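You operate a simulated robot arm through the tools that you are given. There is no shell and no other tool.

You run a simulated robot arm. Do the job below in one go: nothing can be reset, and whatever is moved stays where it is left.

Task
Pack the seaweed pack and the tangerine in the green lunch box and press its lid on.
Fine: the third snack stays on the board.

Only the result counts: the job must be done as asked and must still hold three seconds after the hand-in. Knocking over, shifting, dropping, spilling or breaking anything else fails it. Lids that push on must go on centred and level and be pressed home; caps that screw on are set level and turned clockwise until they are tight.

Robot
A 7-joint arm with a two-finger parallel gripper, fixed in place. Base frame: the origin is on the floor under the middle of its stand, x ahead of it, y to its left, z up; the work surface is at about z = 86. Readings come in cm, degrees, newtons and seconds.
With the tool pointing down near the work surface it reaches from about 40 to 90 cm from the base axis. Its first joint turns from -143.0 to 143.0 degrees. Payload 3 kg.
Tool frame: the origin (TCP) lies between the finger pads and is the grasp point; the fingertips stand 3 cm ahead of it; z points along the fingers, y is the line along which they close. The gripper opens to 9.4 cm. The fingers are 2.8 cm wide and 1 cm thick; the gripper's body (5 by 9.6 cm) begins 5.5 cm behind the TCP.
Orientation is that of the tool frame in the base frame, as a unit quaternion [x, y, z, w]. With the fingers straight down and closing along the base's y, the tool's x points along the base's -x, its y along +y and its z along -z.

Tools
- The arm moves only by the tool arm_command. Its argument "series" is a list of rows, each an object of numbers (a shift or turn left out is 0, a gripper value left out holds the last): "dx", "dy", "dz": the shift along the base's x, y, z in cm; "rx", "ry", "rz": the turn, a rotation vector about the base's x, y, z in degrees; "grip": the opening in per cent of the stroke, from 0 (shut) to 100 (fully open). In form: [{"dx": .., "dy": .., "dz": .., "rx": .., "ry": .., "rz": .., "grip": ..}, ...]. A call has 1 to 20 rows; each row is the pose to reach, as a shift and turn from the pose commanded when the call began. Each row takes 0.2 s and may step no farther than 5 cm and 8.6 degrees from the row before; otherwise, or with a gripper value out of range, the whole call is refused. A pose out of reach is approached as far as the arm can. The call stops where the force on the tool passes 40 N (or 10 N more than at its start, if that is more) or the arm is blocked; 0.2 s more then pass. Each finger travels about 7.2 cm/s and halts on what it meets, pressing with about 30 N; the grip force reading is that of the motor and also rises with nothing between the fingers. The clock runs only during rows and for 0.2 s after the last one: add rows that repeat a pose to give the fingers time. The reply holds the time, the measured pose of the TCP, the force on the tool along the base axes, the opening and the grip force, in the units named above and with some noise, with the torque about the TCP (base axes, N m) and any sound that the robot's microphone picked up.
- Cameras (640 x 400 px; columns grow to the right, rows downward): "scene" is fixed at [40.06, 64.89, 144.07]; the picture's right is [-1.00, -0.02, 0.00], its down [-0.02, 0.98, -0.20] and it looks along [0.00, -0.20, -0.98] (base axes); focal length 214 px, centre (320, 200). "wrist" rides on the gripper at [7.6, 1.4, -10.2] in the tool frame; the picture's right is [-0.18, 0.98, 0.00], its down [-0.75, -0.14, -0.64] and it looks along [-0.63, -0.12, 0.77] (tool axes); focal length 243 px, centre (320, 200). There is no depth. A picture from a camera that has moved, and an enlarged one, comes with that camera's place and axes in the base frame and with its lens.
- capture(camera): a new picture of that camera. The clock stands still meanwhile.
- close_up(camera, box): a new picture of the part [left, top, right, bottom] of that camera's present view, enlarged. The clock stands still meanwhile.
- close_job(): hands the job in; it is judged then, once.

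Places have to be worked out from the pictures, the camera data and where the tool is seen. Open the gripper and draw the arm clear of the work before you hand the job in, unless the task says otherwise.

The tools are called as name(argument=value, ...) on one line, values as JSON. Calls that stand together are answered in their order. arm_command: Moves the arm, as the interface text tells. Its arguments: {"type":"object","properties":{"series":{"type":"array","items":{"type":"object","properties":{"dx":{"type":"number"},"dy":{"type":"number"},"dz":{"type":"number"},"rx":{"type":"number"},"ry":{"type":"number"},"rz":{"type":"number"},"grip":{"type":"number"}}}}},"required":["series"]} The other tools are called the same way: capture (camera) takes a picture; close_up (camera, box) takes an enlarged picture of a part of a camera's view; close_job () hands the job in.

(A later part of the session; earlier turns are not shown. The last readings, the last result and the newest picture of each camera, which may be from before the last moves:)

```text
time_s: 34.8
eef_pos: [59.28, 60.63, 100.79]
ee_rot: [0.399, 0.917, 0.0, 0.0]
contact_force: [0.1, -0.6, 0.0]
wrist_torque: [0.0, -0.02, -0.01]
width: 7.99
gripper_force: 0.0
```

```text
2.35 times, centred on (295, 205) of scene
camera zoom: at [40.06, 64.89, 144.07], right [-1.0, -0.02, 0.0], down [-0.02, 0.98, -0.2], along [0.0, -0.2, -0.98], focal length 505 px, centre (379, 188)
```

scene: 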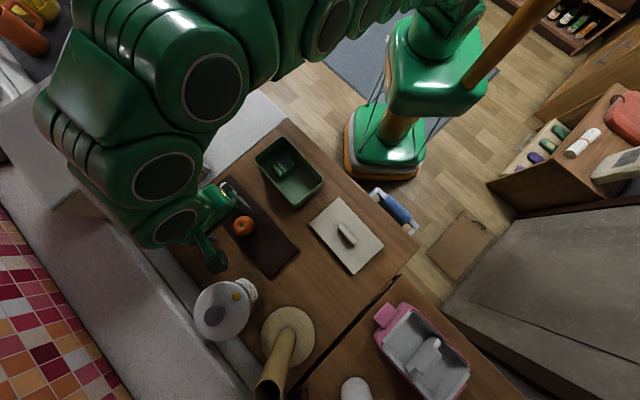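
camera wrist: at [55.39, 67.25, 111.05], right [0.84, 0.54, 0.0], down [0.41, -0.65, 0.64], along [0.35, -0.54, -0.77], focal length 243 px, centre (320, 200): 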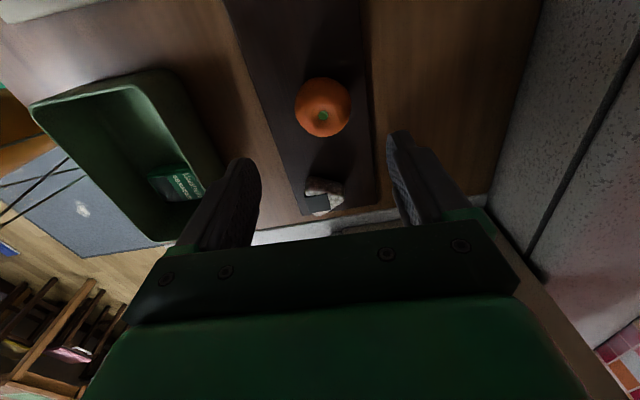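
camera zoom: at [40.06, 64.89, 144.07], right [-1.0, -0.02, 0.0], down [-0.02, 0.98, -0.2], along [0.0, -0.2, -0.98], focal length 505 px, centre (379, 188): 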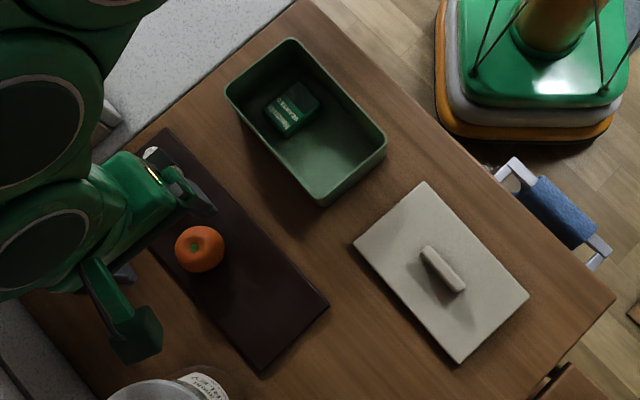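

The tangerine is about 5 cm wide and lies ~0.35 cm off in y. I correct that and lower so the fingers straddle it.

arm_command(series=[{"dy": 0.35, "dz": -2}, {"dy": 0.35, "dz": -4.5}, {"dy": 0.35, "dz": -7}, {"dy": 0.35, "dz": -8.8}, {"dy": 0.35, "dz": -8.8}])

close_up(camera="wrist", box=[160, 60, 480, 260])

```text
time_s: 36.0
eef_pos: [59.19, 61.23, 92.18]
ee_rot: [0.397, 0.918, 0.0, 0.001]
contact_force: [0.1, 0.1, 0.2]
wrist_torque: [0.0, 0.01, 0.01]
width: 7.97
gripper_force: 0.1
```

```text
2.00 times, centred on (320, 160) of wrist
camera zoom: at [55.19, 67.87, 102.3], right [0.84, 0.54, 0.0], down [0.41, -0.65, 0.64], along [0.35, -0.54, -0.77], focal length 485 px, centre (320, 280)
```

zoom: 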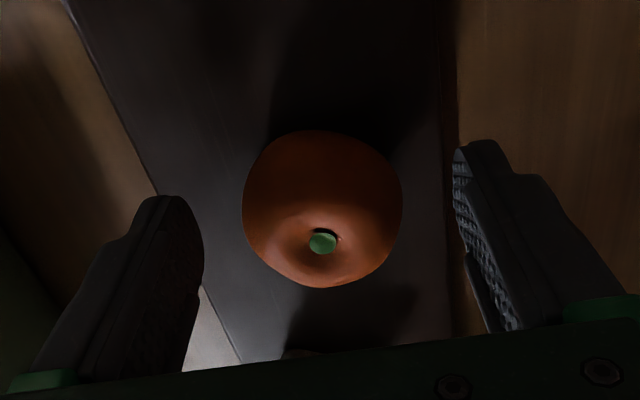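

Centring is good. I go down the last 1.3 cm and close gently around it.

arm_command(series=[{"dz": -0.6}, {"dz": -1.1}, {"dz": -1.3}, {"dz": -1.3}, {"dz": -1.3, "grip": 55}, {"dz": -1.3, "grip": 50}, {"dz": -1.3, "grip": 45}, {"dz": -1.3, "grip": 30}, {"dz": -1.3, "grip": 30}])

close_up(camera="wrist", box=[160, 60, 480, 260])

```text
time_s: 38.0
eef_pos: [59.31, 61.16, 90.91]
ee_rot: [0.397, 0.918, 0.001, 0.0]
contact_force: [0.2, -0.3, 0.4]
wrist_torque: [-0.01, -0.01, 0.02]
width: 5.07
gripper_force: 30.6
```

```text
2.00 times, centred on (320, 160) of wrist
camera zoom: at [55.29, 67.91, 101.1], right [0.84, 0.54, 0.0], down [0.41, -0.65, 0.64], along [0.35, -0.54, -0.77], focal length 485 px, centre (320, 280)
```

zoom: 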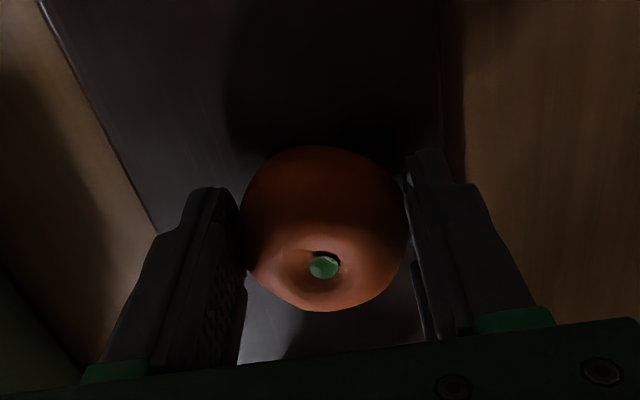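

The tangerine is held (5.07 cm wide). I lift it and carry it over the empty near half of the box at about (45.8, 49.1).

arm_command(series=[{"dz": 1}, {"dz": 3}, {"dz": 6}, {"dz": 9}, {"dx": -1.5, "dy": -1.4, "dz": 10}, {"dx": -3.5, "dy": -3.2, "dz": 10}, {"dx": -5.8, "dy": -5.2, "dz": 10}, {"dx": -8.1, "dy": -7.3, "dz": 10}, {"dx": -10.4, "dy": -9.4, "dz": 10}, {"dx": -12.4, "dy": -11.2, "dz": 10}, {"dx": -13.4, "dy": -12.1, "dz": 10}, {"dx": -13.4, "dy": -12.1, "dz": 10}])

capture(camera="wrist")

close_up(camera="scene", box=[195, 110, 345, 280])

```text
time_s: 40.6
eef_pos: [45.91, 49.15, 101.08]
ee_rot: [0.397, 0.918, 0.0, 0.0]
contact_force: [-0.8, -0.5, -1.4]
wrist_torque: [-0.01, -0.01, -0.02]
width: 5.09
gripper_force: 29.6
```

```text
taken
camera wrist: at [41.93, 55.78, 111.15], right [0.84, 0.54, 0.0], down [0.41, -0.65, 0.64], along [0.35, -0.54, -0.77], focal length 243 px, centre (320, 200)
```

wrist: 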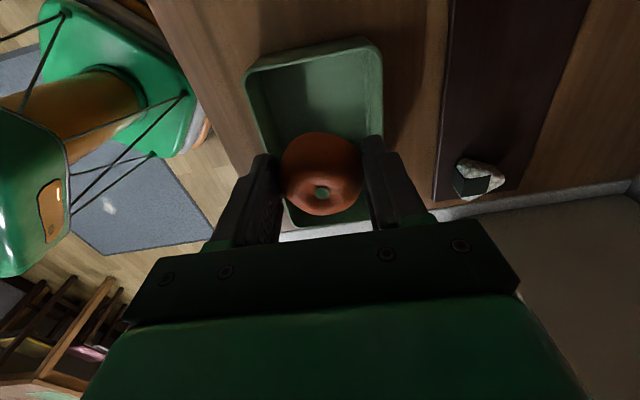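

```text
2.35 times, centred on (270, 195) of scene
camera zoom: at [40.06, 64.89, 144.07], right [-1.0, -0.02, 0.0], down [-0.02, 0.98, -0.2], along [0.0, -0.2, -0.98], focal length 505 px, centre (438, 212)
```

zoom: 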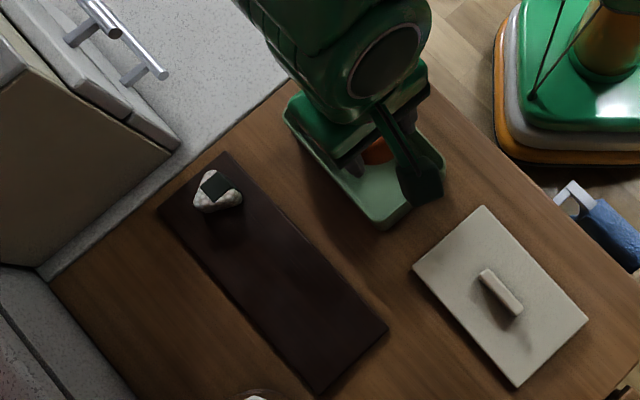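

I enlarge the wrist view to check lateral clearance between the fingers and the box walls before lowering.

close_up(camera="wrist", box=[220, 20, 420, 240])

```text
1.82 times, centred on (320, 130) of wrist
camera zoom: at [41.93, 55.78, 111.15], right [0.84, 0.54, 0.0], down [0.41, -0.65, 0.64], along [0.35, -0.54, -0.77], focal length 441 px, centre (320, 327)
```

zoom: 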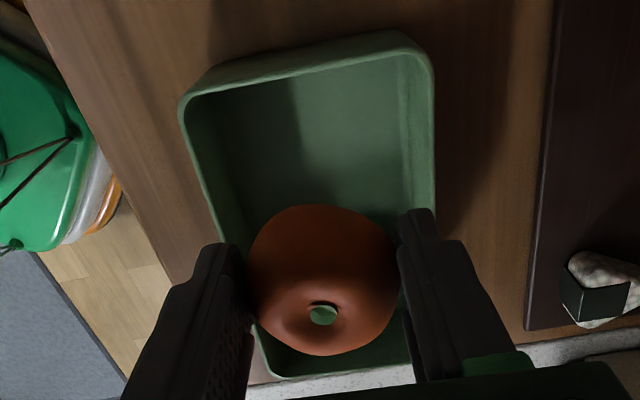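

The tangerine is about 0.2 cm left of the box's mid-line; I correct that while lowering it to just above the floor.

arm_command(series=[{"dx": 0.15, "dy": 0.14, "dz": -2}, {"dx": 0.15, "dy": 0.14, "dz": -4.5}, {"dx": 0.15, "dy": 0.14, "dz": -7}, {"dx": 0.15, "dy": 0.14, "dz": -8.7}, {"dx": 0.15, "dy": 0.14, "dz": -9.6}, {"dx": 0.15, "dy": 0.14, "dz": -9.6}])

close_up(camera="wrist", box=[160, 0, 480, 250])

```text
time_s: 42.0
eef_pos: [46.03, 49.19, 91.47]
ee_rot: [0.398, 0.917, 0.0, 0.0]
contact_force: [-0.2, 0.3, -0.9]
wrist_torque: [0.0, -0.02, -0.01]
width: 5.09
gripper_force: 29.6
```

```text
1.60 times, centred on (320, 125) of wrist
camera zoom: at [42.14, 55.8, 101.69], right [0.84, 0.54, 0.0], down [0.41, -0.65, 0.64], along [0.35, -0.54, -0.77], focal length 388 px, centre (320, 320)
```

zoom: 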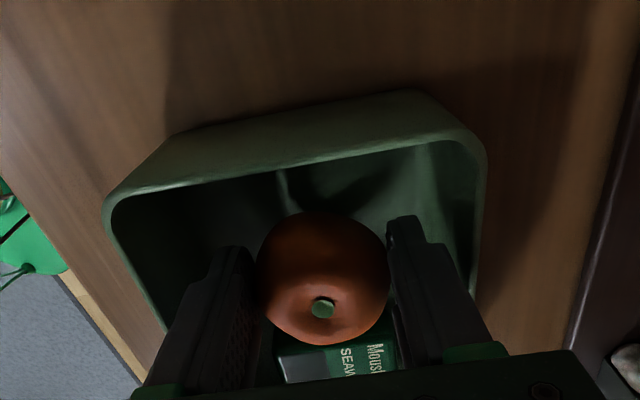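

The tangerine is inside, clear of the walls and the pack. I lower the last few millimetres to the floor.

arm_command(series=[{"dz": -0.2}, {"dz": -0.4}, {"dz": -0.6}, {"dz": -0.6}])

```text
time_s: 43.0
eef_pos: [46.14, 49.11, 90.65]
ee_rot: [0.397, 0.918, -0.001, 0.0]
contact_force: [0.0, -0.1, -0.9]
wrist_torque: [0.0, 0.02, 0.01]
width: 5.07
gripper_force: 30.1
```

arm_command(series=[{"dz": -0.15}, {"dz": -0.3}, {"dz": -0.4}, {"dz": -0.4}])

```text
time_s: 44.0
eef_pos: [46.11, 49.16, 90.49]
ee_rot: [0.397, 0.918, 0.001, 0.001]
contact_force: [1.0, -1.5, 24.6]
wrist_torque: [-0.19, -0.15, 0.03]
width: 5.07
gripper_force: 29.9
```

The tangerine rests on the floor (24.6 N). I ease off, open to about 6.1 cm only, and rise straight up.

arm_command(series=[{"dz": 0.15}, {"dz": 0.2, "grip": 64}, {"dz": 0.2, "grip": 64}, {"dz": 0.2, "grip": 64}, {"dz": 1.2, "grip": 64}, {"dz": 3}, {"dz": 6}, {"dz": 10}, {"dz": 14}, {"dz": 16}, {"dz": 16}])

capture(camera="wrist")

close_up(camera="scene", box=[195, 110, 345, 280])

```text
time_s: 46.4
eef_pos: [45.78, 49.44, 106.4]
ee_rot: [0.397, 0.918, -0.001, 0.0]
contact_force: [0.4, -1.0, -0.1]
wrist_torque: [0.02, 0.0, 0.02]
width: 6.03
gripper_force: 0.0
```

```text
taken
camera wrist: at [41.79, 56.11, 116.62], right [0.84, 0.54, 0.0], down [0.41, -0.65, 0.64], along [0.35, -0.54, -0.77], focal length 243 px, centre (320, 200)
```

wrist: 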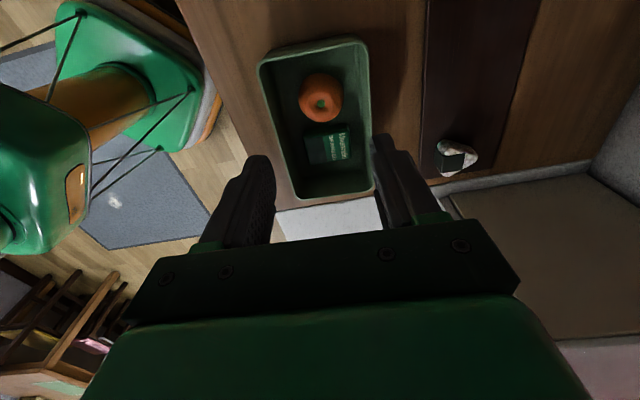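

```text
2.35 times, centred on (270, 195) of scene
camera zoom: at [40.06, 64.89, 144.07], right [-1.0, -0.02, 0.0], down [-0.02, 0.98, -0.2], along [0.0, -0.2, -0.98], focal length 505 px, centre (438, 212)
```

zoom: 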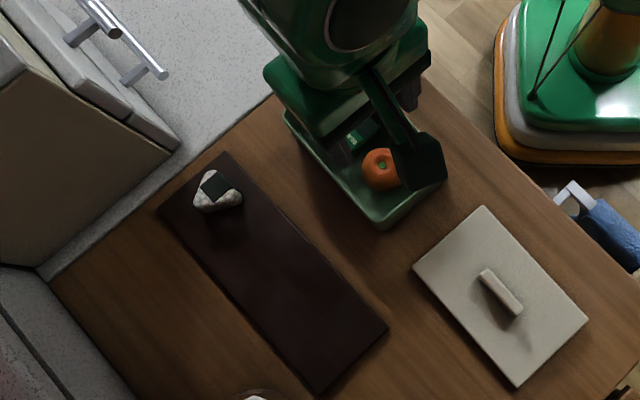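

Both items are in the box. Before fetching the lid I measure box and lid carefully with close-ups from both cameras.

close_up(camera="wrist", box=[250, 30, 390, 205])

close_up(camera="scene", box=[305, 190, 390, 280])

```text
2.29 times, centred on (320, 118) of wrist
camera zoom: at [41.79, 56.11, 116.62], right [0.84, 0.54, 0.0], down [0.41, -0.65, 0.64], along [0.35, -0.54, -0.77], focal length 555 px, centre (320, 389)
```

zoom: 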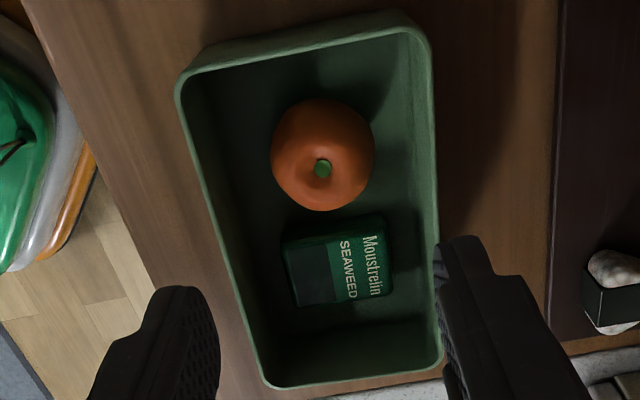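

```text
4.44 times, centred on (348, 235) of scene
camera zoom: at [40.06, 64.89, 144.07], right [-1.0, -0.02, 0.0], down [-0.02, 0.98, -0.2], along [0.0, -0.2, -0.98], focal length 953 px, centre (198, 44)
```

zoom: 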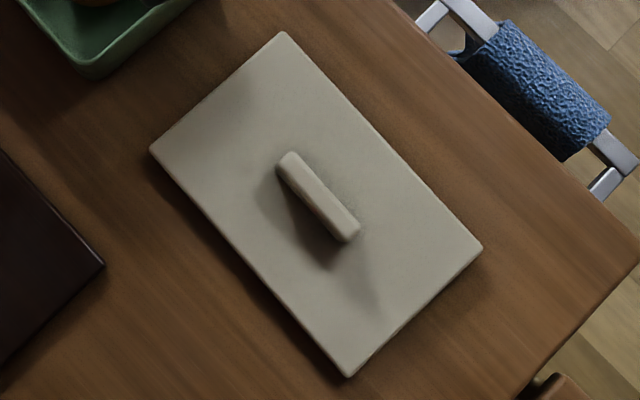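

Lid and handle share a centre; the box centre looks to be near (48.45, 46.5). I move over the lid with the fingers open enough for the handle, then take precise close-ups of the box while the arm is out of the way.

arm_command(series=[{"dx": -2.2, "dy": 2.3, "rz": -0.6, "grip": 50}, {"dx": -4.8, "dy": 5.0, "rz": -0.6, "grip": 50}, {"dx": -7.4, "dy": 7.7, "dz": -1, "rz": -0.6}, {"dx": -10, "dy": 10.4, "dz": -2.5, "rz": -0.6}, {"dx": -12.2, "dy": 12.6, "dz": -4.5, "rz": -0.6}, {"dx": -13.08, "dy": 13.51, "dz": -6.5, "rz": -0.6}, {"dx": -13.08, "dy": 13.51, "dz": -6.5, "rz": -0.6}])

close_up(camera="scene", box=[250, 133, 290, 173])

close_up(camera="scene", box=[285, 165, 330, 210])

close_up(camera="wrist", box=[220, 20, 420, 240])

```text
time_s: 48.0
eef_pos: [32.86, 62.9, 99.75]
ee_rot: [0.402, 0.916, 0.0, 0.0]
contact_force: [0.2, 0.8, -0.2]
wrist_torque: [0.01, 0.0, 0.01]
width: 4.7
gripper_force: 0.1
```

```text
10.00 times, centred on (270, 153) of scene
camera zoom: at [40.06, 64.89, 144.07], right [-1.0, -0.02, 0.0], down [-0.02, 0.98, -0.2], along [0.0, -0.2, -0.98], focal length 2145 px, centre (820, 670)
```

zoom: 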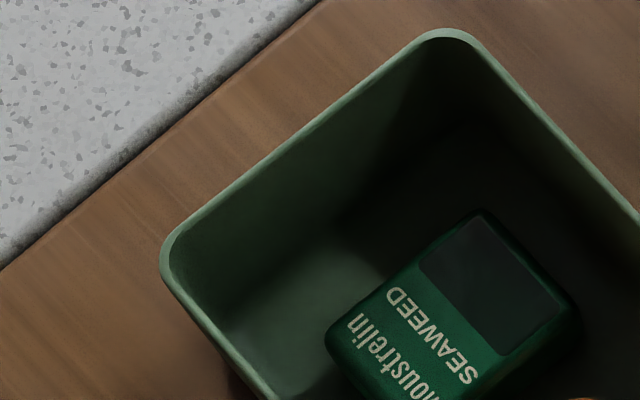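

```text
8.89 times, centred on (308, 188) of scene
camera zoom: at [40.06, 64.89, 144.07], right [-1.0, -0.02, 0.0], down [-0.02, 0.98, -0.2], along [0.0, -0.2, -0.98], focal length 1906 px, centre (431, 311)
```

zoom: 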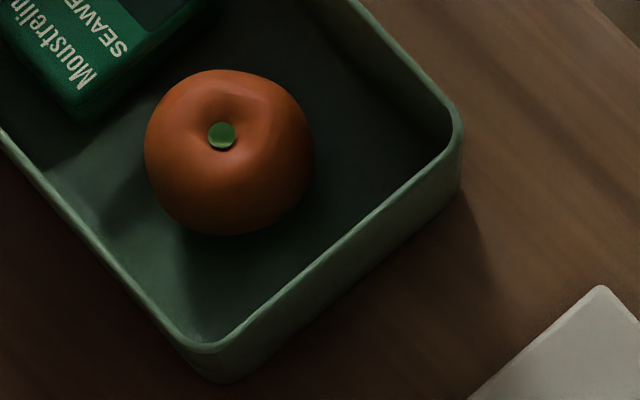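

```text
1.82 times, centred on (320, 130) of wrist
camera zoom: at [28.96, 69.5, 109.93], right [0.85, 0.53, 0.0], down [0.41, -0.65, 0.64], along [0.34, -0.54, -0.77], focal length 441 px, centre (320, 327)
```

zoom: 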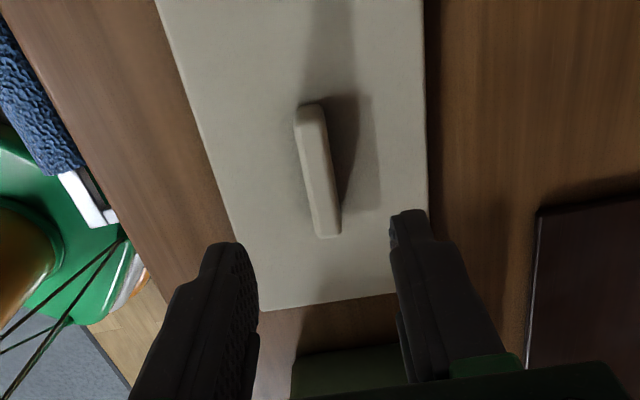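

From the close-ups: box mid-line and centre at about (48.5, 46.5), heading 133.1°; the lid lies at 132.7° and its handle centre is about 0.35 cm off my old grip point. I shift to the handle's centre and lower beside it.

arm_command(series=[{"dx": 0.24, "dy": -0.26, "dz": -2.5}, {"dx": 0.24, "dy": -0.26, "dz": -5}, {"dx": 0.24, "dy": -0.26, "dz": -7}, {"dx": 0.24, "dy": -0.26, "dz": -8.2}, {"dx": 0.24, "dy": -0.26, "dz": -8.2}])

close_up(camera="wrist", box=[220, 60, 420, 250])

```text
time_s: 49.2
eef_pos: [33.28, 62.48, 91.47]
ee_rot: [0.402, 0.916, 0.0, 0.001]
contact_force: [-0.5, 0.2, 0.7]
wrist_torque: [0.01, 0.01, 0.02]
width: 4.71
gripper_force: 0.1
```

```text
2.11 times, centred on (320, 155) of wrist
camera zoom: at [29.18, 69.17, 101.68], right [0.85, 0.53, 0.0], down [0.41, -0.65, 0.64], along [0.34, -0.54, -0.77], focal length 511 px, centre (320, 295)
```

zoom: 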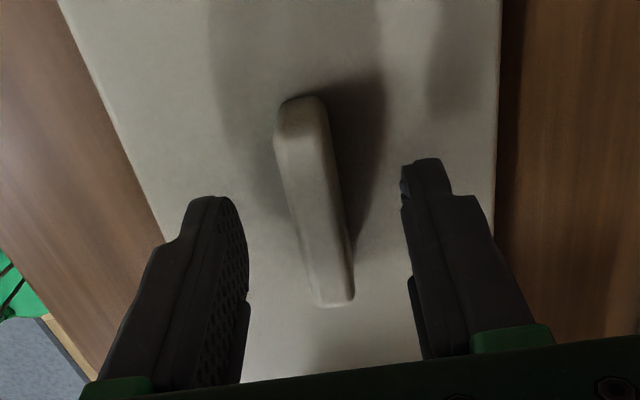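

The handle is centred between the fingers both ways. I lower until the tips are about 0.3 cm above the lid plate and close.

arm_command(series=[{"dz": -0.4}, {"dz": -0.8}, {"dz": -0.8}, {"dz": -0.8, "grip": 0}, {"dz": -0.8, "grip": 0}, {"dz": -0.8, "grip": 0}, {"dz": -0.8, "grip": 0}])

close_up(camera="wrist", box=[220, 60, 420, 250])

```text
time_s: 50.8
eef_pos: [33.19, 62.54, 90.68]
ee_rot: [0.402, 0.915, -0.001, 0.001]
contact_force: [-0.2, 0.1, 0.9]
wrist_torque: [-0.09, -0.05, 0.01]
width: 1.31
gripper_force: 30.1
```

```text
2.11 times, centred on (320, 155) of wrist
camera zoom: at [29.19, 69.16, 100.97], right [0.85, 0.53, 0.0], down [0.41, -0.65, 0.64], along [0.34, -0.54, -0.77], focal length 511 px, centre (320, 295)
```

zoom: 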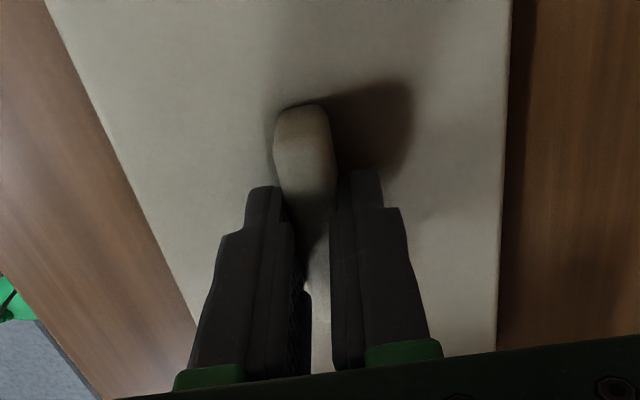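

The lid is gripped at the handle's centre. I lift it and carry it back over the box, turned by +0.5°, stopping with its underside about 3 cm above the rim.

arm_command(series=[{"dz": 1}, {"dz": 3}, {"dz": 6}, {"dz": 9}, {"dz": 11}, {"dx": 1.5, "dy": -1.6, "dz": 12}, {"dx": 4, "dy": -4.1, "dz": 12}, {"dx": 6.5, "dy": -6.7, "dz": 12, "rz": 0.5}, {"dx": 9, "dy": -9.3, "dz": 12, "rz": 0.5}, {"dx": 11.5, "dy": -11.9, "dz": 12, "rz": 0.5}, {"dx": 13.7, "dy": -14.2, "dz": 12, "rz": 0.5}, {"dx": 15, "dy": -15.6, "dz": 11, "rz": 0.5}, {"dx": 15.39, "dy": -15.97, "dz": 9.5, "rz": 0.5}, {"dx": 15.39, "dy": -15.97, "dz": 9.5, "rz": 0.5}])

capture(camera="wrist")

close_up(camera="scene", box=[240, 120, 340, 215])

```text
time_s: 53.8
eef_pos: [48.62, 46.43, 100.39]
ee_rot: [0.398, 0.917, 0.0, 0.0]
contact_force: [0.6, -0.4, -1.3]
wrist_torque: [0.0, -0.01, 0.03]
width: 1.27
gripper_force: 30.4
```

```text
taken
camera wrist: at [44.6, 53.12, 110.43], right [0.84, 0.54, 0.0], down [0.41, -0.65, 0.64], along [0.34, -0.54, -0.77], focal length 243 px, centre (320, 200)
```

wrist: 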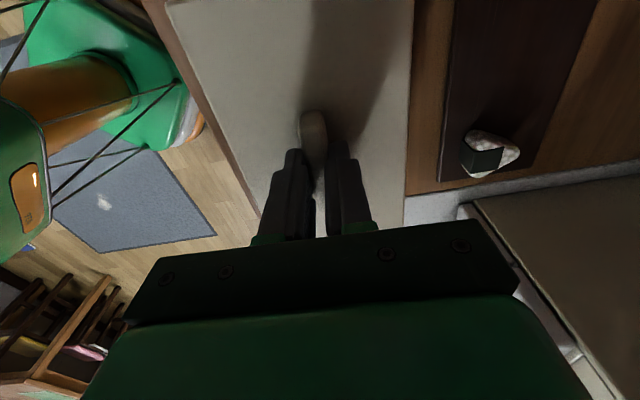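

```text
4.21 times, centred on (290, 168) of scene
camera zoom: at [40.06, 64.89, 144.07], right [-1.0, -0.02, 0.0], down [-0.02, 0.98, -0.2], along [0.0, -0.2, -0.98], focal length 903 px, centre (446, 337)
```

zoom: 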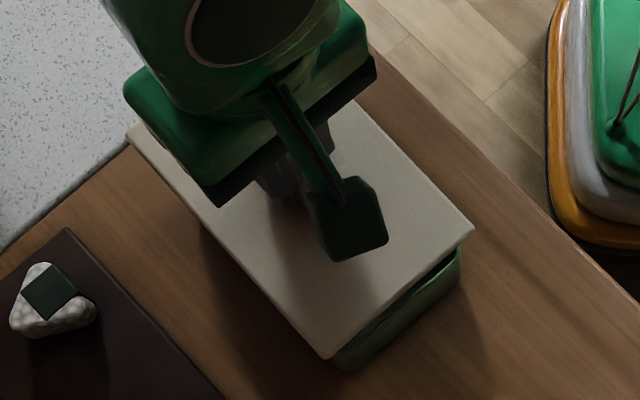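

The lid hovers over the box. I take high-zoom views of the near corners to compare the lid's edges with the box's rim measurements.

close_up(camera="scene", box=[285, 165, 330, 210])

close_up(camera="scene", box=[250, 133, 290, 173])

close_up(camera="scene", box=[290, 130, 335, 175])

```text
8.89 times, centred on (308, 188) of scene
camera zoom: at [40.06, 64.89, 144.07], right [-1.0, -0.02, 0.0], down [-0.02, 0.98, -0.2], along [0.0, -0.2, -0.98], focal length 1906 px, centre (431, 311)
```

zoom: 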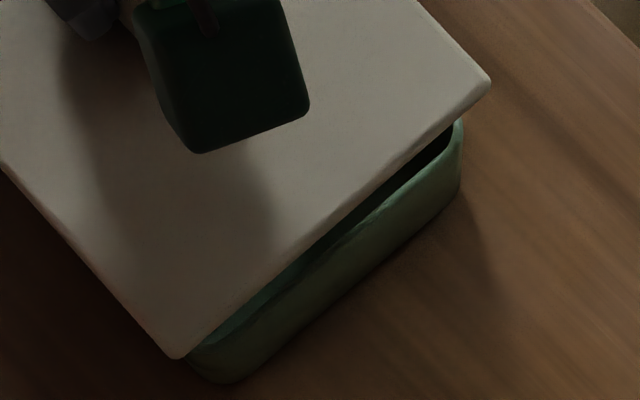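

```text
10.00 times, centred on (270, 153) of scene
camera zoom: at [40.06, 64.89, 144.07], right [-1.0, -0.02, 0.0], down [-0.02, 0.98, -0.2], along [0.0, -0.2, -0.98], focal length 2145 px, centre (820, 670)
```

zoom: 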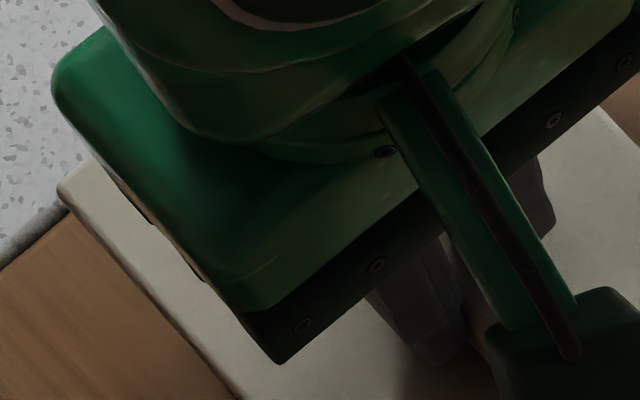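

```text
8.89 times, centred on (312, 152) of scene
camera zoom: at [40.06, 64.89, 144.07], right [-1.0, -0.02, 0.0], down [-0.02, 0.98, -0.2], along [0.0, -0.2, -0.98], focal length 1906 px, centre (387, 622)
```

zoom: 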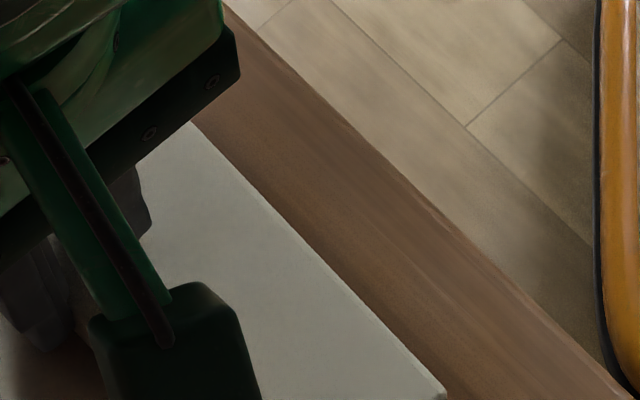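

Measured in the same camera frame, the lid (17.35 × 11 cm) overhangs the rim evenly if shifted about −0.22, −0.15 cm; that also matches where the lid originally sat. I apply this and lower to just above the rim.

arm_command(series=[{"dx": -0.22, "dy": -0.15, "dz": -0.5}, {"dx": -0.22, "dy": -0.15, "dz": -1.3}, {"dx": -0.22, "dy": -0.15, "dz": -2.1}, {"dx": -0.22, "dy": -0.15, "dz": -2.8}, {"dx": -0.22, "dy": -0.15, "dz": -2.8}])

close_up(camera="scene", box=[285, 165, 330, 210])

close_up(camera="wrist", box=[140, 0, 440, 190])

```text
time_s: 55.0
eef_pos: [48.44, 46.26, 97.52]
ee_rot: [0.398, 0.917, 0.001, 0.0]
contact_force: [1.0, 0.2, -0.5]
wrist_torque: [-0.03, 0.0, -0.02]
width: 1.32
gripper_force: 30.5
```

```text
8.89 times, centred on (308, 188) of scene
camera zoom: at [40.06, 64.89, 144.07], right [-1.0, -0.02, 0.0], down [-0.02, 0.98, -0.2], along [0.0, -0.2, -0.98], focal length 1906 px, centre (431, 311)
```

zoom: 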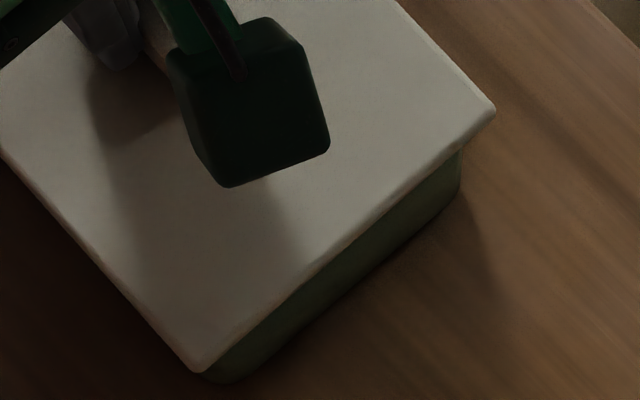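

```text
2.11 times, centred on (290, 95) of wrist
camera zoom: at [44.38, 52.98, 107.66], right [0.84, 0.54, 0.0], down [0.41, -0.65, 0.64], along [0.34, -0.54, -0.77], focal length 511 px, centre (383, 421)
```

zoom: 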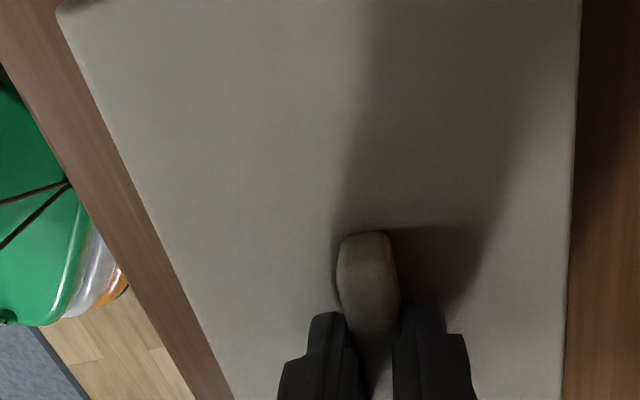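

No contact yet at TCP 97.4. I continue down in very small steps to feel the rim.

arm_command(series=[{"dz": -0.15}, {"dz": -0.3}, {"dz": -0.4}, {"dz": -0.4}])

```text
time_s: 56.0
eef_pos: [48.33, 46.38, 97.09]
ee_rot: [0.398, 0.918, 0.0, -0.001]
contact_force: [0.3, 0.0, -0.1]
wrist_torque: [-0.01, 0.0, 0.0]
width: 1.27
gripper_force: 29.7
```

arm_command(series=[{"dz": -0.15}, {"dz": -0.3}, {"dz": -0.4}, {"dz": -0.4}])

```text
time_s: 57.0
eef_pos: [48.5, 46.41, 96.79]
ee_rot: [0.398, 0.917, 0.0, -0.001]
contact_force: [0.7, 0.3, -0.3]
wrist_torque: [0.01, 0.01, 0.02]
width: 1.31
gripper_force: 30.5
```

Still free at about 96.7. I keep feeling downward.

arm_command(series=[{"dz": -0.1}, {"dz": -0.2}, {"dz": -0.3}, {"dz": -0.3}])

```text
time_s: 58.0
eef_pos: [48.45, 46.28, 96.25]
ee_rot: [0.398, 0.918, 0.001, 0.0]
contact_force: [0.3, -0.8, -0.6]
wrist_torque: [0.02, -0.01, 0.0]
width: 1.3
gripper_force: 30.3
```

arm_command(series=[{"dz": -0.1}, {"dz": -0.2}, {"dz": -0.3}, {"dz": -0.3}])

close_up(camera="scene", box=[285, 165, 330, 210])

```text
time_s: 59.0
eef_pos: [48.39, 46.36, 96.11]
ee_rot: [0.397, 0.918, 0.001, 0.0]
contact_force: [0.5, -10.7, 18.1]
wrist_torque: [-0.24, 0.04, 0.0]
width: 1.29
gripper_force: 29.8
```

```text
8.89 times, centred on (308, 188) of scene
camera zoom: at [40.06, 64.89, 144.07], right [-1.0, -0.02, 0.0], down [-0.02, 0.98, -0.2], along [0.0, -0.2, -0.98], focal length 1906 px, centre (431, 311)
```

zoom: 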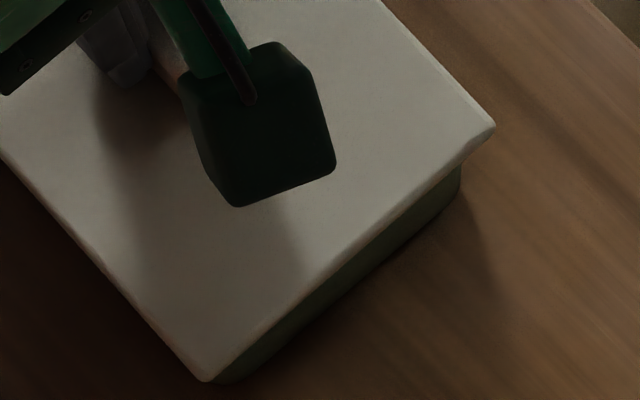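

The lid has touched (18 N up) with a sideways push of about −10.7 N in y, so it sits roughly 0.1 cm too far in +y. I shift by −0.1 cm in y at the same height and read again.

arm_command(series=[{"dy": -0.05}, {"dy": -0.1}, {"dy": -0.1}])

```text
time_s: 59.8
eef_pos: [48.29, 46.27, 96.22]
ee_rot: [0.398, 0.917, 0.0, 0.0]
contact_force: [-1.4, 2.2, 2.8]
wrist_torque: [0.17, 0.13, 0.04]
width: 1.29
gripper_force: 29.9
```

The sideways force is gone and the vertical force fell to 3 N, so the lid is settling in. I press down further in small steps.

arm_command(series=[{"dz": -0.08}, {"dz": -0.15}, {"dz": -0.15}])

```text
time_s: 60.6
eef_pos: [48.49, 46.19, 95.91]
ee_rot: [0.398, 0.918, 0.001, 0.001]
contact_force: [-3.0, 7.2, 21.1]
wrist_torque: [0.18, 0.05, 0.01]
width: 1.31
gripper_force: 30.0
```

Force rises to 21 N with a small push back the other way; I trim by +0.05 cm in y and press further.

arm_command(series=[{"dx": -0.02, "dy": 0.05, "dz": 0}, {"dx": -0.02, "dy": 0.05, "dz": -0.08}, {"dx": -0.02, "dy": 0.05, "dz": -0.15}, {"dx": -0.02, "dy": 0.05, "dz": -0.15}])

```text
time_s: 61.6
eef_pos: [48.4, 46.4, 95.72]
ee_rot: [0.398, 0.917, 0.001, 0.0]
contact_force: [12.5, -3.1, 19.1]
wrist_torque: [-0.19, -0.36, 0.03]
width: 1.32
gripper_force: 30.1
```

It keeps sinking with about 20 N, like a press fit, with a 12 N push in +x. I follow that push by +0.06 cm in x and press on.

arm_command(series=[{"dx": 0.06, "dy": -0.01, "dz": 0}, {"dx": 0.06, "dy": -0.01, "dz": -0.08}, {"dx": 0.06, "dy": -0.01, "dz": -0.16}, {"dx": 0.06, "dy": -0.01, "dz": -0.16}])

```text
time_s: 62.6
eef_pos: [48.21, 46.33, 95.67]
ee_rot: [0.398, 0.917, 0.0, 0.0]
contact_force: [-2.5, -12.4, 18.5]
wrist_torque: [-0.27, 0.01, -0.05]
width: 1.31
gripper_force: 30.0
```

I check the fit with close-ups before pressing further.

close_up(camera="scene", box=[285, 165, 330, 210])

close_up(camera="wrist", box=[140, 0, 440, 190])

close_up(camera="scene", box=[240, 120, 340, 215])

```text
8.89 times, centred on (308, 188) of scene
camera zoom: at [40.06, 64.89, 144.07], right [-1.0, -0.02, 0.0], down [-0.02, 0.98, -0.2], along [0.0, -0.2, -0.98], focal length 1906 px, centre (431, 311)
```

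zoom: 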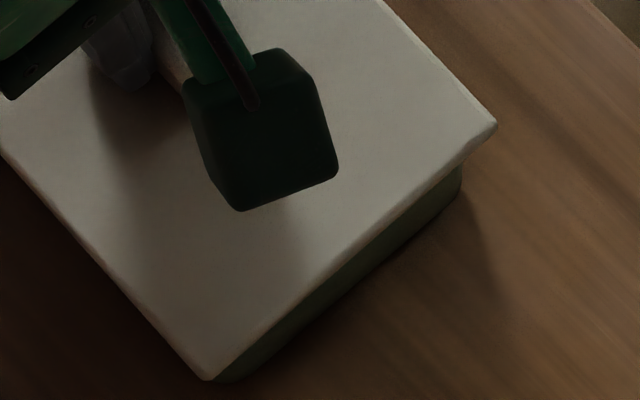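

```text
2.11 times, centred on (290, 95) of wrist
camera zoom: at [44.31, 52.97, 105.82], right [0.84, 0.54, 0.0], down [0.41, -0.65, 0.64], along [0.34, -0.54, -0.77], focal length 511 px, centre (383, 421)
```

zoom: 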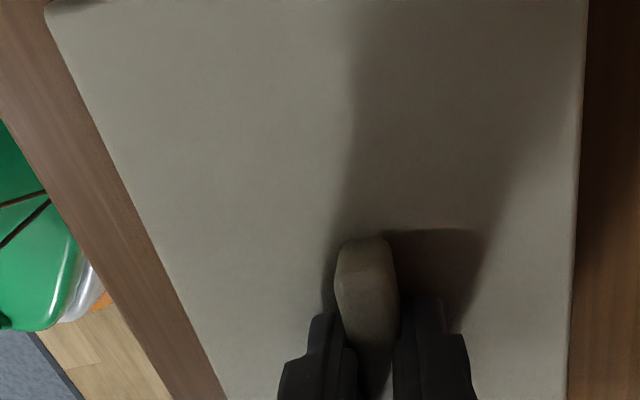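

```text
4.21 times, centred on (290, 168) of scene
camera zoom: at [40.06, 64.89, 144.07], right [-1.0, -0.02, 0.0], down [-0.02, 0.98, -0.2], along [0.0, -0.2, -0.98], focal length 903 px, centre (446, 337)
```

zoom: 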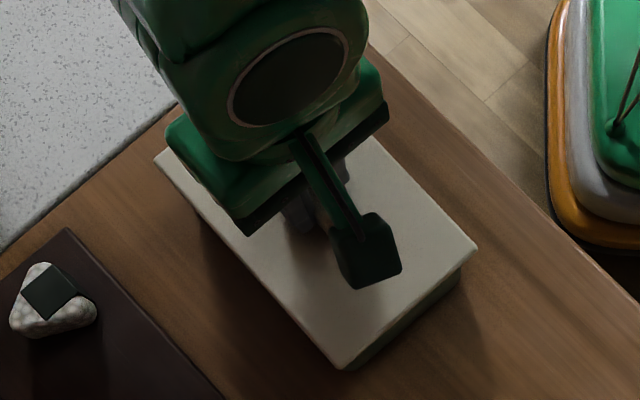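

The lid stays level and engaged while the fingers slide on the handle at ~20 N. I release the handle and back the arm off to inspect the seating before pressing with the fingertips directly.

arm_command(series=[{"dz": 0.1, "grip": 0}, {"dz": 0.15, "grip": 35}, {"dz": 0.15, "grip": 35}, {"dz": 0.15, "grip": 35}, {"dz": 2, "grip": 35}, {"dz": 5}, {"dz": 9}, {"dx": -3, "dy": 3, "dz": 10}, {"dx": -6, "dy": 6.3, "dz": 10}, {"dx": -9, "dy": 9.6, "dz": 10}, {"dx": -12, "dy": 12.9, "dz": 10}, {"dx": -15, "dy": 16, "dz": 10}, {"dx": -15, "dy": 16, "dz": 10}])

close_up(camera="scene", box=[240, 120, 340, 215])

close_up(camera="scene", box=[285, 165, 330, 210])

capture(camera="wrist")

```text
time_s: 65.4
eef_pos: [33.0, 62.0, 105.73]
ee_rot: [0.398, 0.918, 0.0, 0.0]
contact_force: [0.0, -0.2, -0.1]
wrist_torque: [-0.02, 0.02, -0.02]
width: 3.29
gripper_force: 0.0
```

```text
4.21 times, centred on (290, 168) of scene
camera zoom: at [40.06, 64.89, 144.07], right [-1.0, -0.02, 0.0], down [-0.02, 0.98, -0.2], along [0.0, -0.2, -0.98], focal length 903 px, centre (446, 337)
```

zoom: 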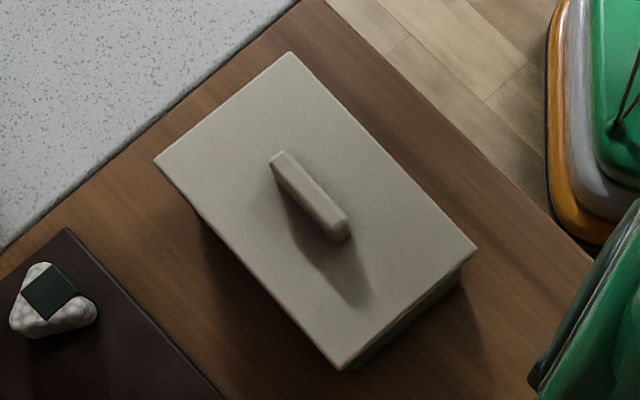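

```text
8.89 times, centred on (308, 188) of scene
camera zoom: at [40.06, 64.89, 144.07], right [-1.0, -0.02, 0.0], down [-0.02, 0.98, -0.2], along [0.0, -0.2, -0.98], focal length 1906 px, centre (431, 311)
```

zoom: 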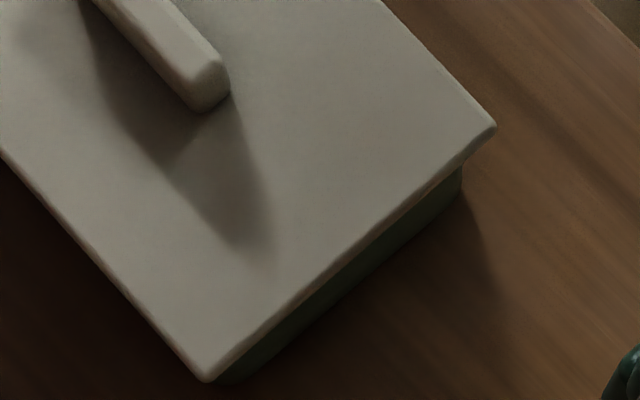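

```text
taken
camera wrist: at [29.0, 68.75, 115.84], right [0.84, 0.54, 0.0], down [0.41, -0.65, 0.64], along [0.34, -0.54, -0.77], focal length 243 px, centre (320, 200)
```

wrist: 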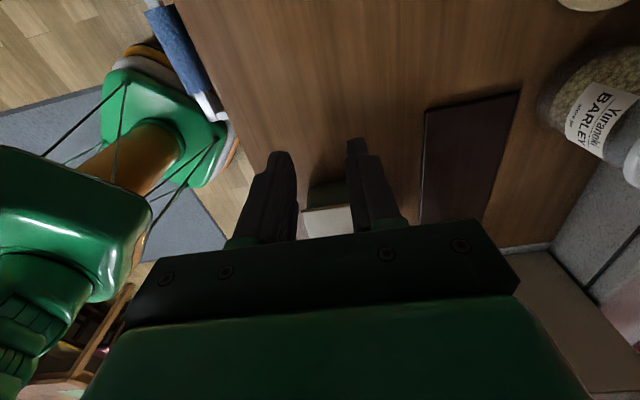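

The lid now lies centred on the rim (within about 0.1 cm) and level. I return above it with the fingers astride the handle to press on the plate with both fingertips.

arm_command(series=[{"dx": 3, "dy": -3.2, "grip": 30}, {"dx": 6, "dy": -6.4}, {"dx": 9, "dy": -9.6}, {"dx": 12, "dy": -12.8}, {"dx": 14.97, "dy": -15.98}, {"dx": 14.97, "dy": -15.98, "dz": -3}, {"dx": 14.97, "dy": -15.98, "dz": -6}, {"dx": 14.97, "dy": -15.98, "dz": -8}, {"dx": 14.97, "dy": -15.98, "dz": -9}, {"dx": 14.97, "dy": -15.98, "dz": -9}])

close_up(camera="wrist", box=[160, 40, 460, 240])

```text
time_s: 67.6
eef_pos: [48.31, 46.13, 96.52]
ee_rot: [0.398, 0.918, 0.0, 0.001]
contact_force: [0.4, 0.4, 0.1]
wrist_torque: [0.0, 0.0, 0.01]
width: 2.8
gripper_force: 0.2
```

```text
2.00 times, centred on (310, 140) of wrist
camera zoom: at [44.35, 52.79, 106.79], right [0.84, 0.54, 0.0], down [0.41, -0.65, 0.64], along [0.34, -0.54, -0.77], focal length 485 px, centre (340, 320)
```

zoom: 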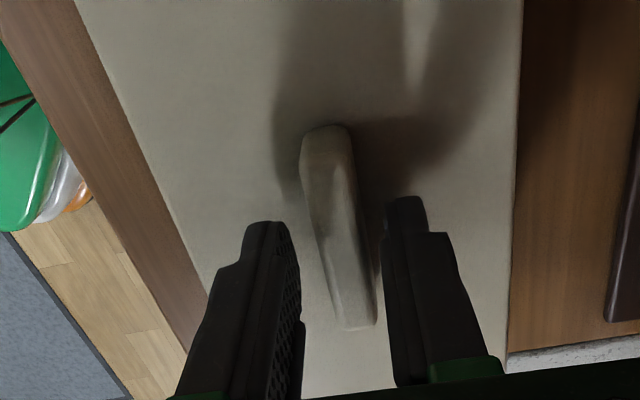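

The handle sits cleanly between the open fingers. I press down slowly on the plate and listen for a click.

arm_command(series=[{"dz": -0.3}, {"dz": -0.6}, {"dz": -0.8}, {"dz": -0.9}, {"dz": -1.0}, {"dz": -1.1}, {"dz": -1.2}, {"dz": -1.3}, {"dz": -1.4}])

```text
time_s: 69.2
eef_pos: [48.52, 46.32, 95.57]
ee_rot: [0.396, 0.918, 0.001, 0.001]
contact_force: [0.5, -1.4, 7.7]
wrist_torque: [-0.08, 0.09, 0.07]
width: 2.92
gripper_force: 0.8
stopped in row 7: the force on the tool passed its limit at 43 N (the readings are from after the stop); the commanded pose is now the measured one
```

At 43 N the lid did not move further and there was no click, so I need to know whether it is really home. I back off and tilt the wrist so its camera can view the box's end from a low angle.

arm_command(series=[{"dz": 3}, {"dz": 6}, {"dz": 9}, {"dx": -3, "dy": 3.1, "dz": 9, "grip": 100}, {"dx": -6, "dy": 6.2, "dz": 9, "rx": -6.2, "ry": -5.8}, {"dx": -9, "dy": 9.3, "dz": 9, "rx": -12.4, "ry": -11.6}, {"dx": -11.5, "dy": 12.05, "dz": 9, "rx": -18.6, "ry": -17.4}, {"dx": -11.5, "dy": 12.05, "dz": 7, "rx": -24.8, "ry": -23.3}, {"dx": -11.5, "dy": 12.05, "dz": 4, "rx": -24.8, "ry": -23.3}, {"dx": -11.5, "dy": 12.05, "dz": 1, "rx": -24.8, "ry": -23.3}, {"dx": -11.5, "dy": 12.05, "dz": 0, "rx": -24.8, "ry": -23.3}, {"dx": -11.5, "dy": 12.05, "dz": 0, "rx": -24.8, "ry": -23.3}])

capture(camera="wrist")

capture(camera="scene")

```text
time_s: 71.8
eef_pos: [36.79, 58.37, 95.56]
ee_rot: [0.38, 0.877, -0.116, 0.27]
contact_force: [-0.4, -0.4, 0.4]
wrist_torque: [-0.02, -0.02, 0.0]
width: 9.44
gripper_force: 0.1
```

```text
taken
camera wrist: at [29.72, 68.23, 99.76], right [0.82, 0.56, 0.11], down [0.08, -0.29, 0.95], along [0.57, -0.77, -0.28], focal length 243 px, centre (320, 200)
```

wrist: 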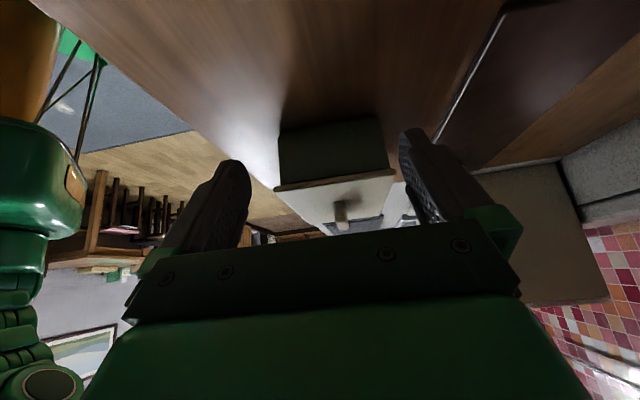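

```text
taken
```

scene: 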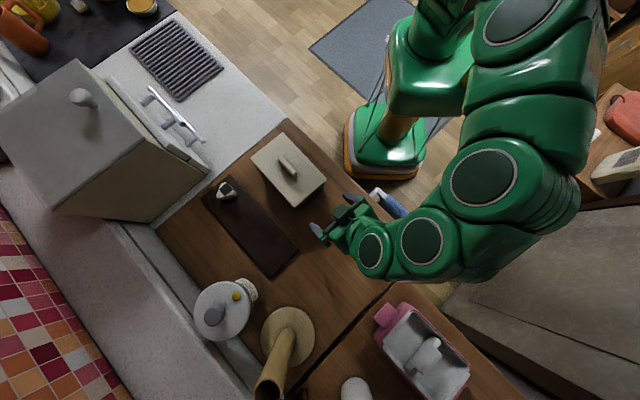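

The low-angle view works: the box's end wall and lid edge are visible (picture upside-down). I enlarge it.

close_up(camera="wrist", box=[260, 100, 410, 240])

close_up(camera="wrist", box=[265, 160, 335, 205])

close_up(camera="wrist", box=[335, 150, 405, 195])

```text
2.86 times, centred on (335, 170) of wrist
camera zoom: at [29.72, 68.23, 99.76], right [0.82, 0.56, 0.11], down [0.08, -0.29, 0.95], along [0.57, -0.77, -0.28], focal length 693 px, centre (277, 286)
```

zoom: 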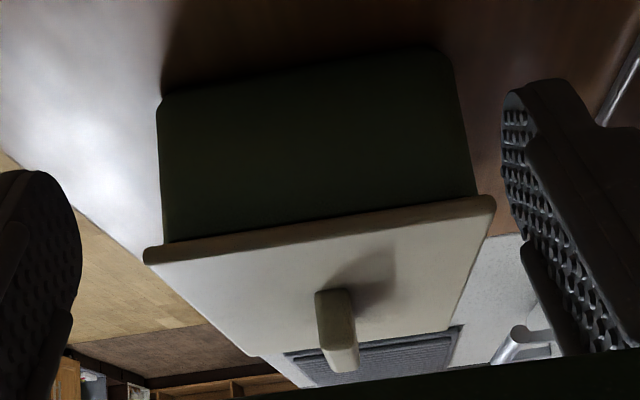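

```text
8.89 times, centred on (300, 182) of wrist
camera zoom: at [29.72, 68.23, 99.76], right [0.82, 0.56, 0.11], down [0.08, -0.29, 0.95], along [0.57, -0.77, -0.28], focal length 2157 px, centre (498, 356)
```

zoom: 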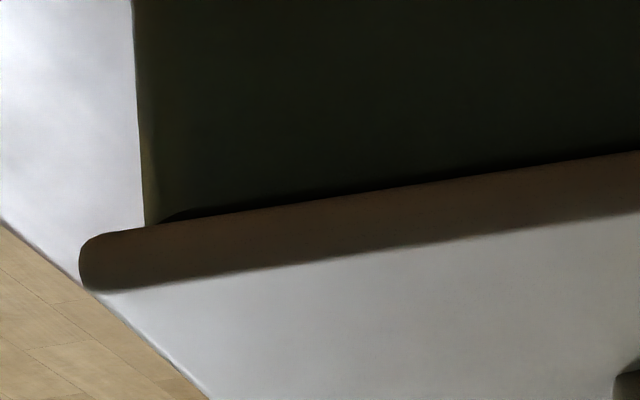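

```text
8.89 times, centred on (370, 172) of wrist
camera zoom: at [29.72, 68.23, 99.76], right [0.82, 0.56, 0.11], down [0.08, -0.29, 0.95], along [0.57, -0.77, -0.28], focal length 2157 px, centre (-124, 444)
```

zoom: 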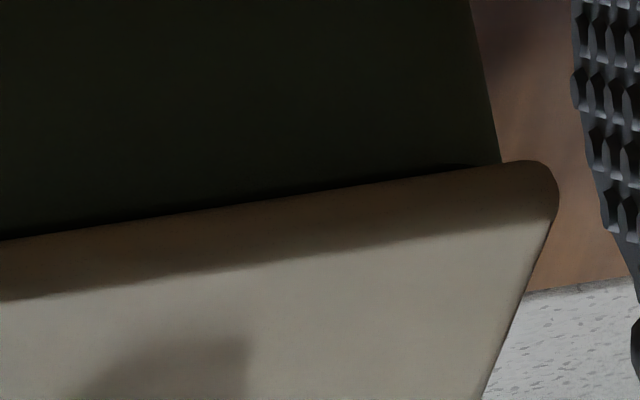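

The plate's underside is about z = 92.0 and a thin dark line shows between it and the rim. I zoom in more to judge whether that is a gap.

close_up(camera="wrist", box=[270, 176, 294, 191])

close_up(camera="wrist", box=[320, 172, 344, 187])

close_up(camera="wrist", box=[376, 161, 400, 176])

```text
16.00 times, centred on (282, 184) of wrist
camera zoom: at [29.72, 68.23, 99.76], right [0.82, 0.56, 0.11], down [0.08, -0.29, 0.95], along [0.57, -0.77, -0.28], focal length 3882 px, centre (928, 464)
```

zoom: 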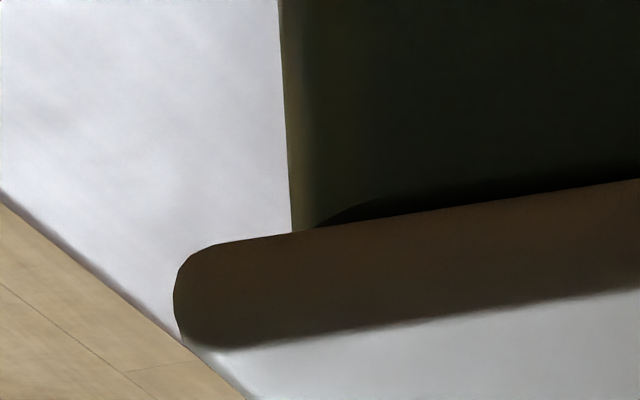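

```text
16.00 times, centred on (332, 180) of wrist
camera zoom: at [29.72, 68.23, 99.76], right [0.82, 0.56, 0.11], down [0.08, -0.29, 0.95], along [0.57, -0.77, -0.28], focal length 3882 px, centre (128, 528)
```

zoom: 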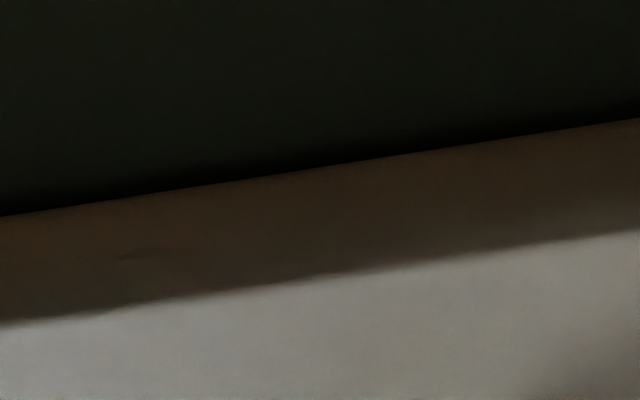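

```text
16.00 times, centred on (388, 168) of wrist
camera zoom: at [29.72, 68.23, 99.76], right [0.82, 0.56, 0.11], down [0.08, -0.29, 0.95], along [0.57, -0.77, -0.28], focal length 3882 px, centre (-768, 704)
```

zoom: 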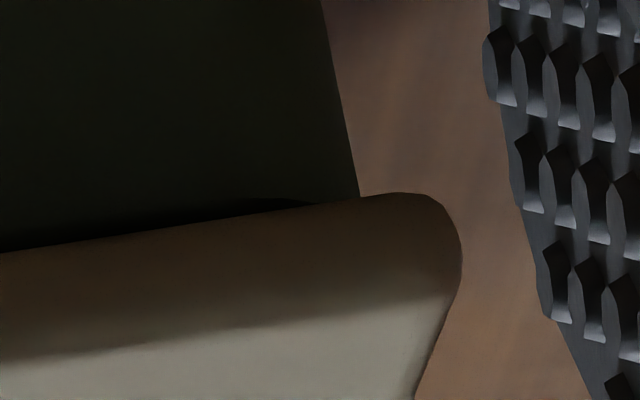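

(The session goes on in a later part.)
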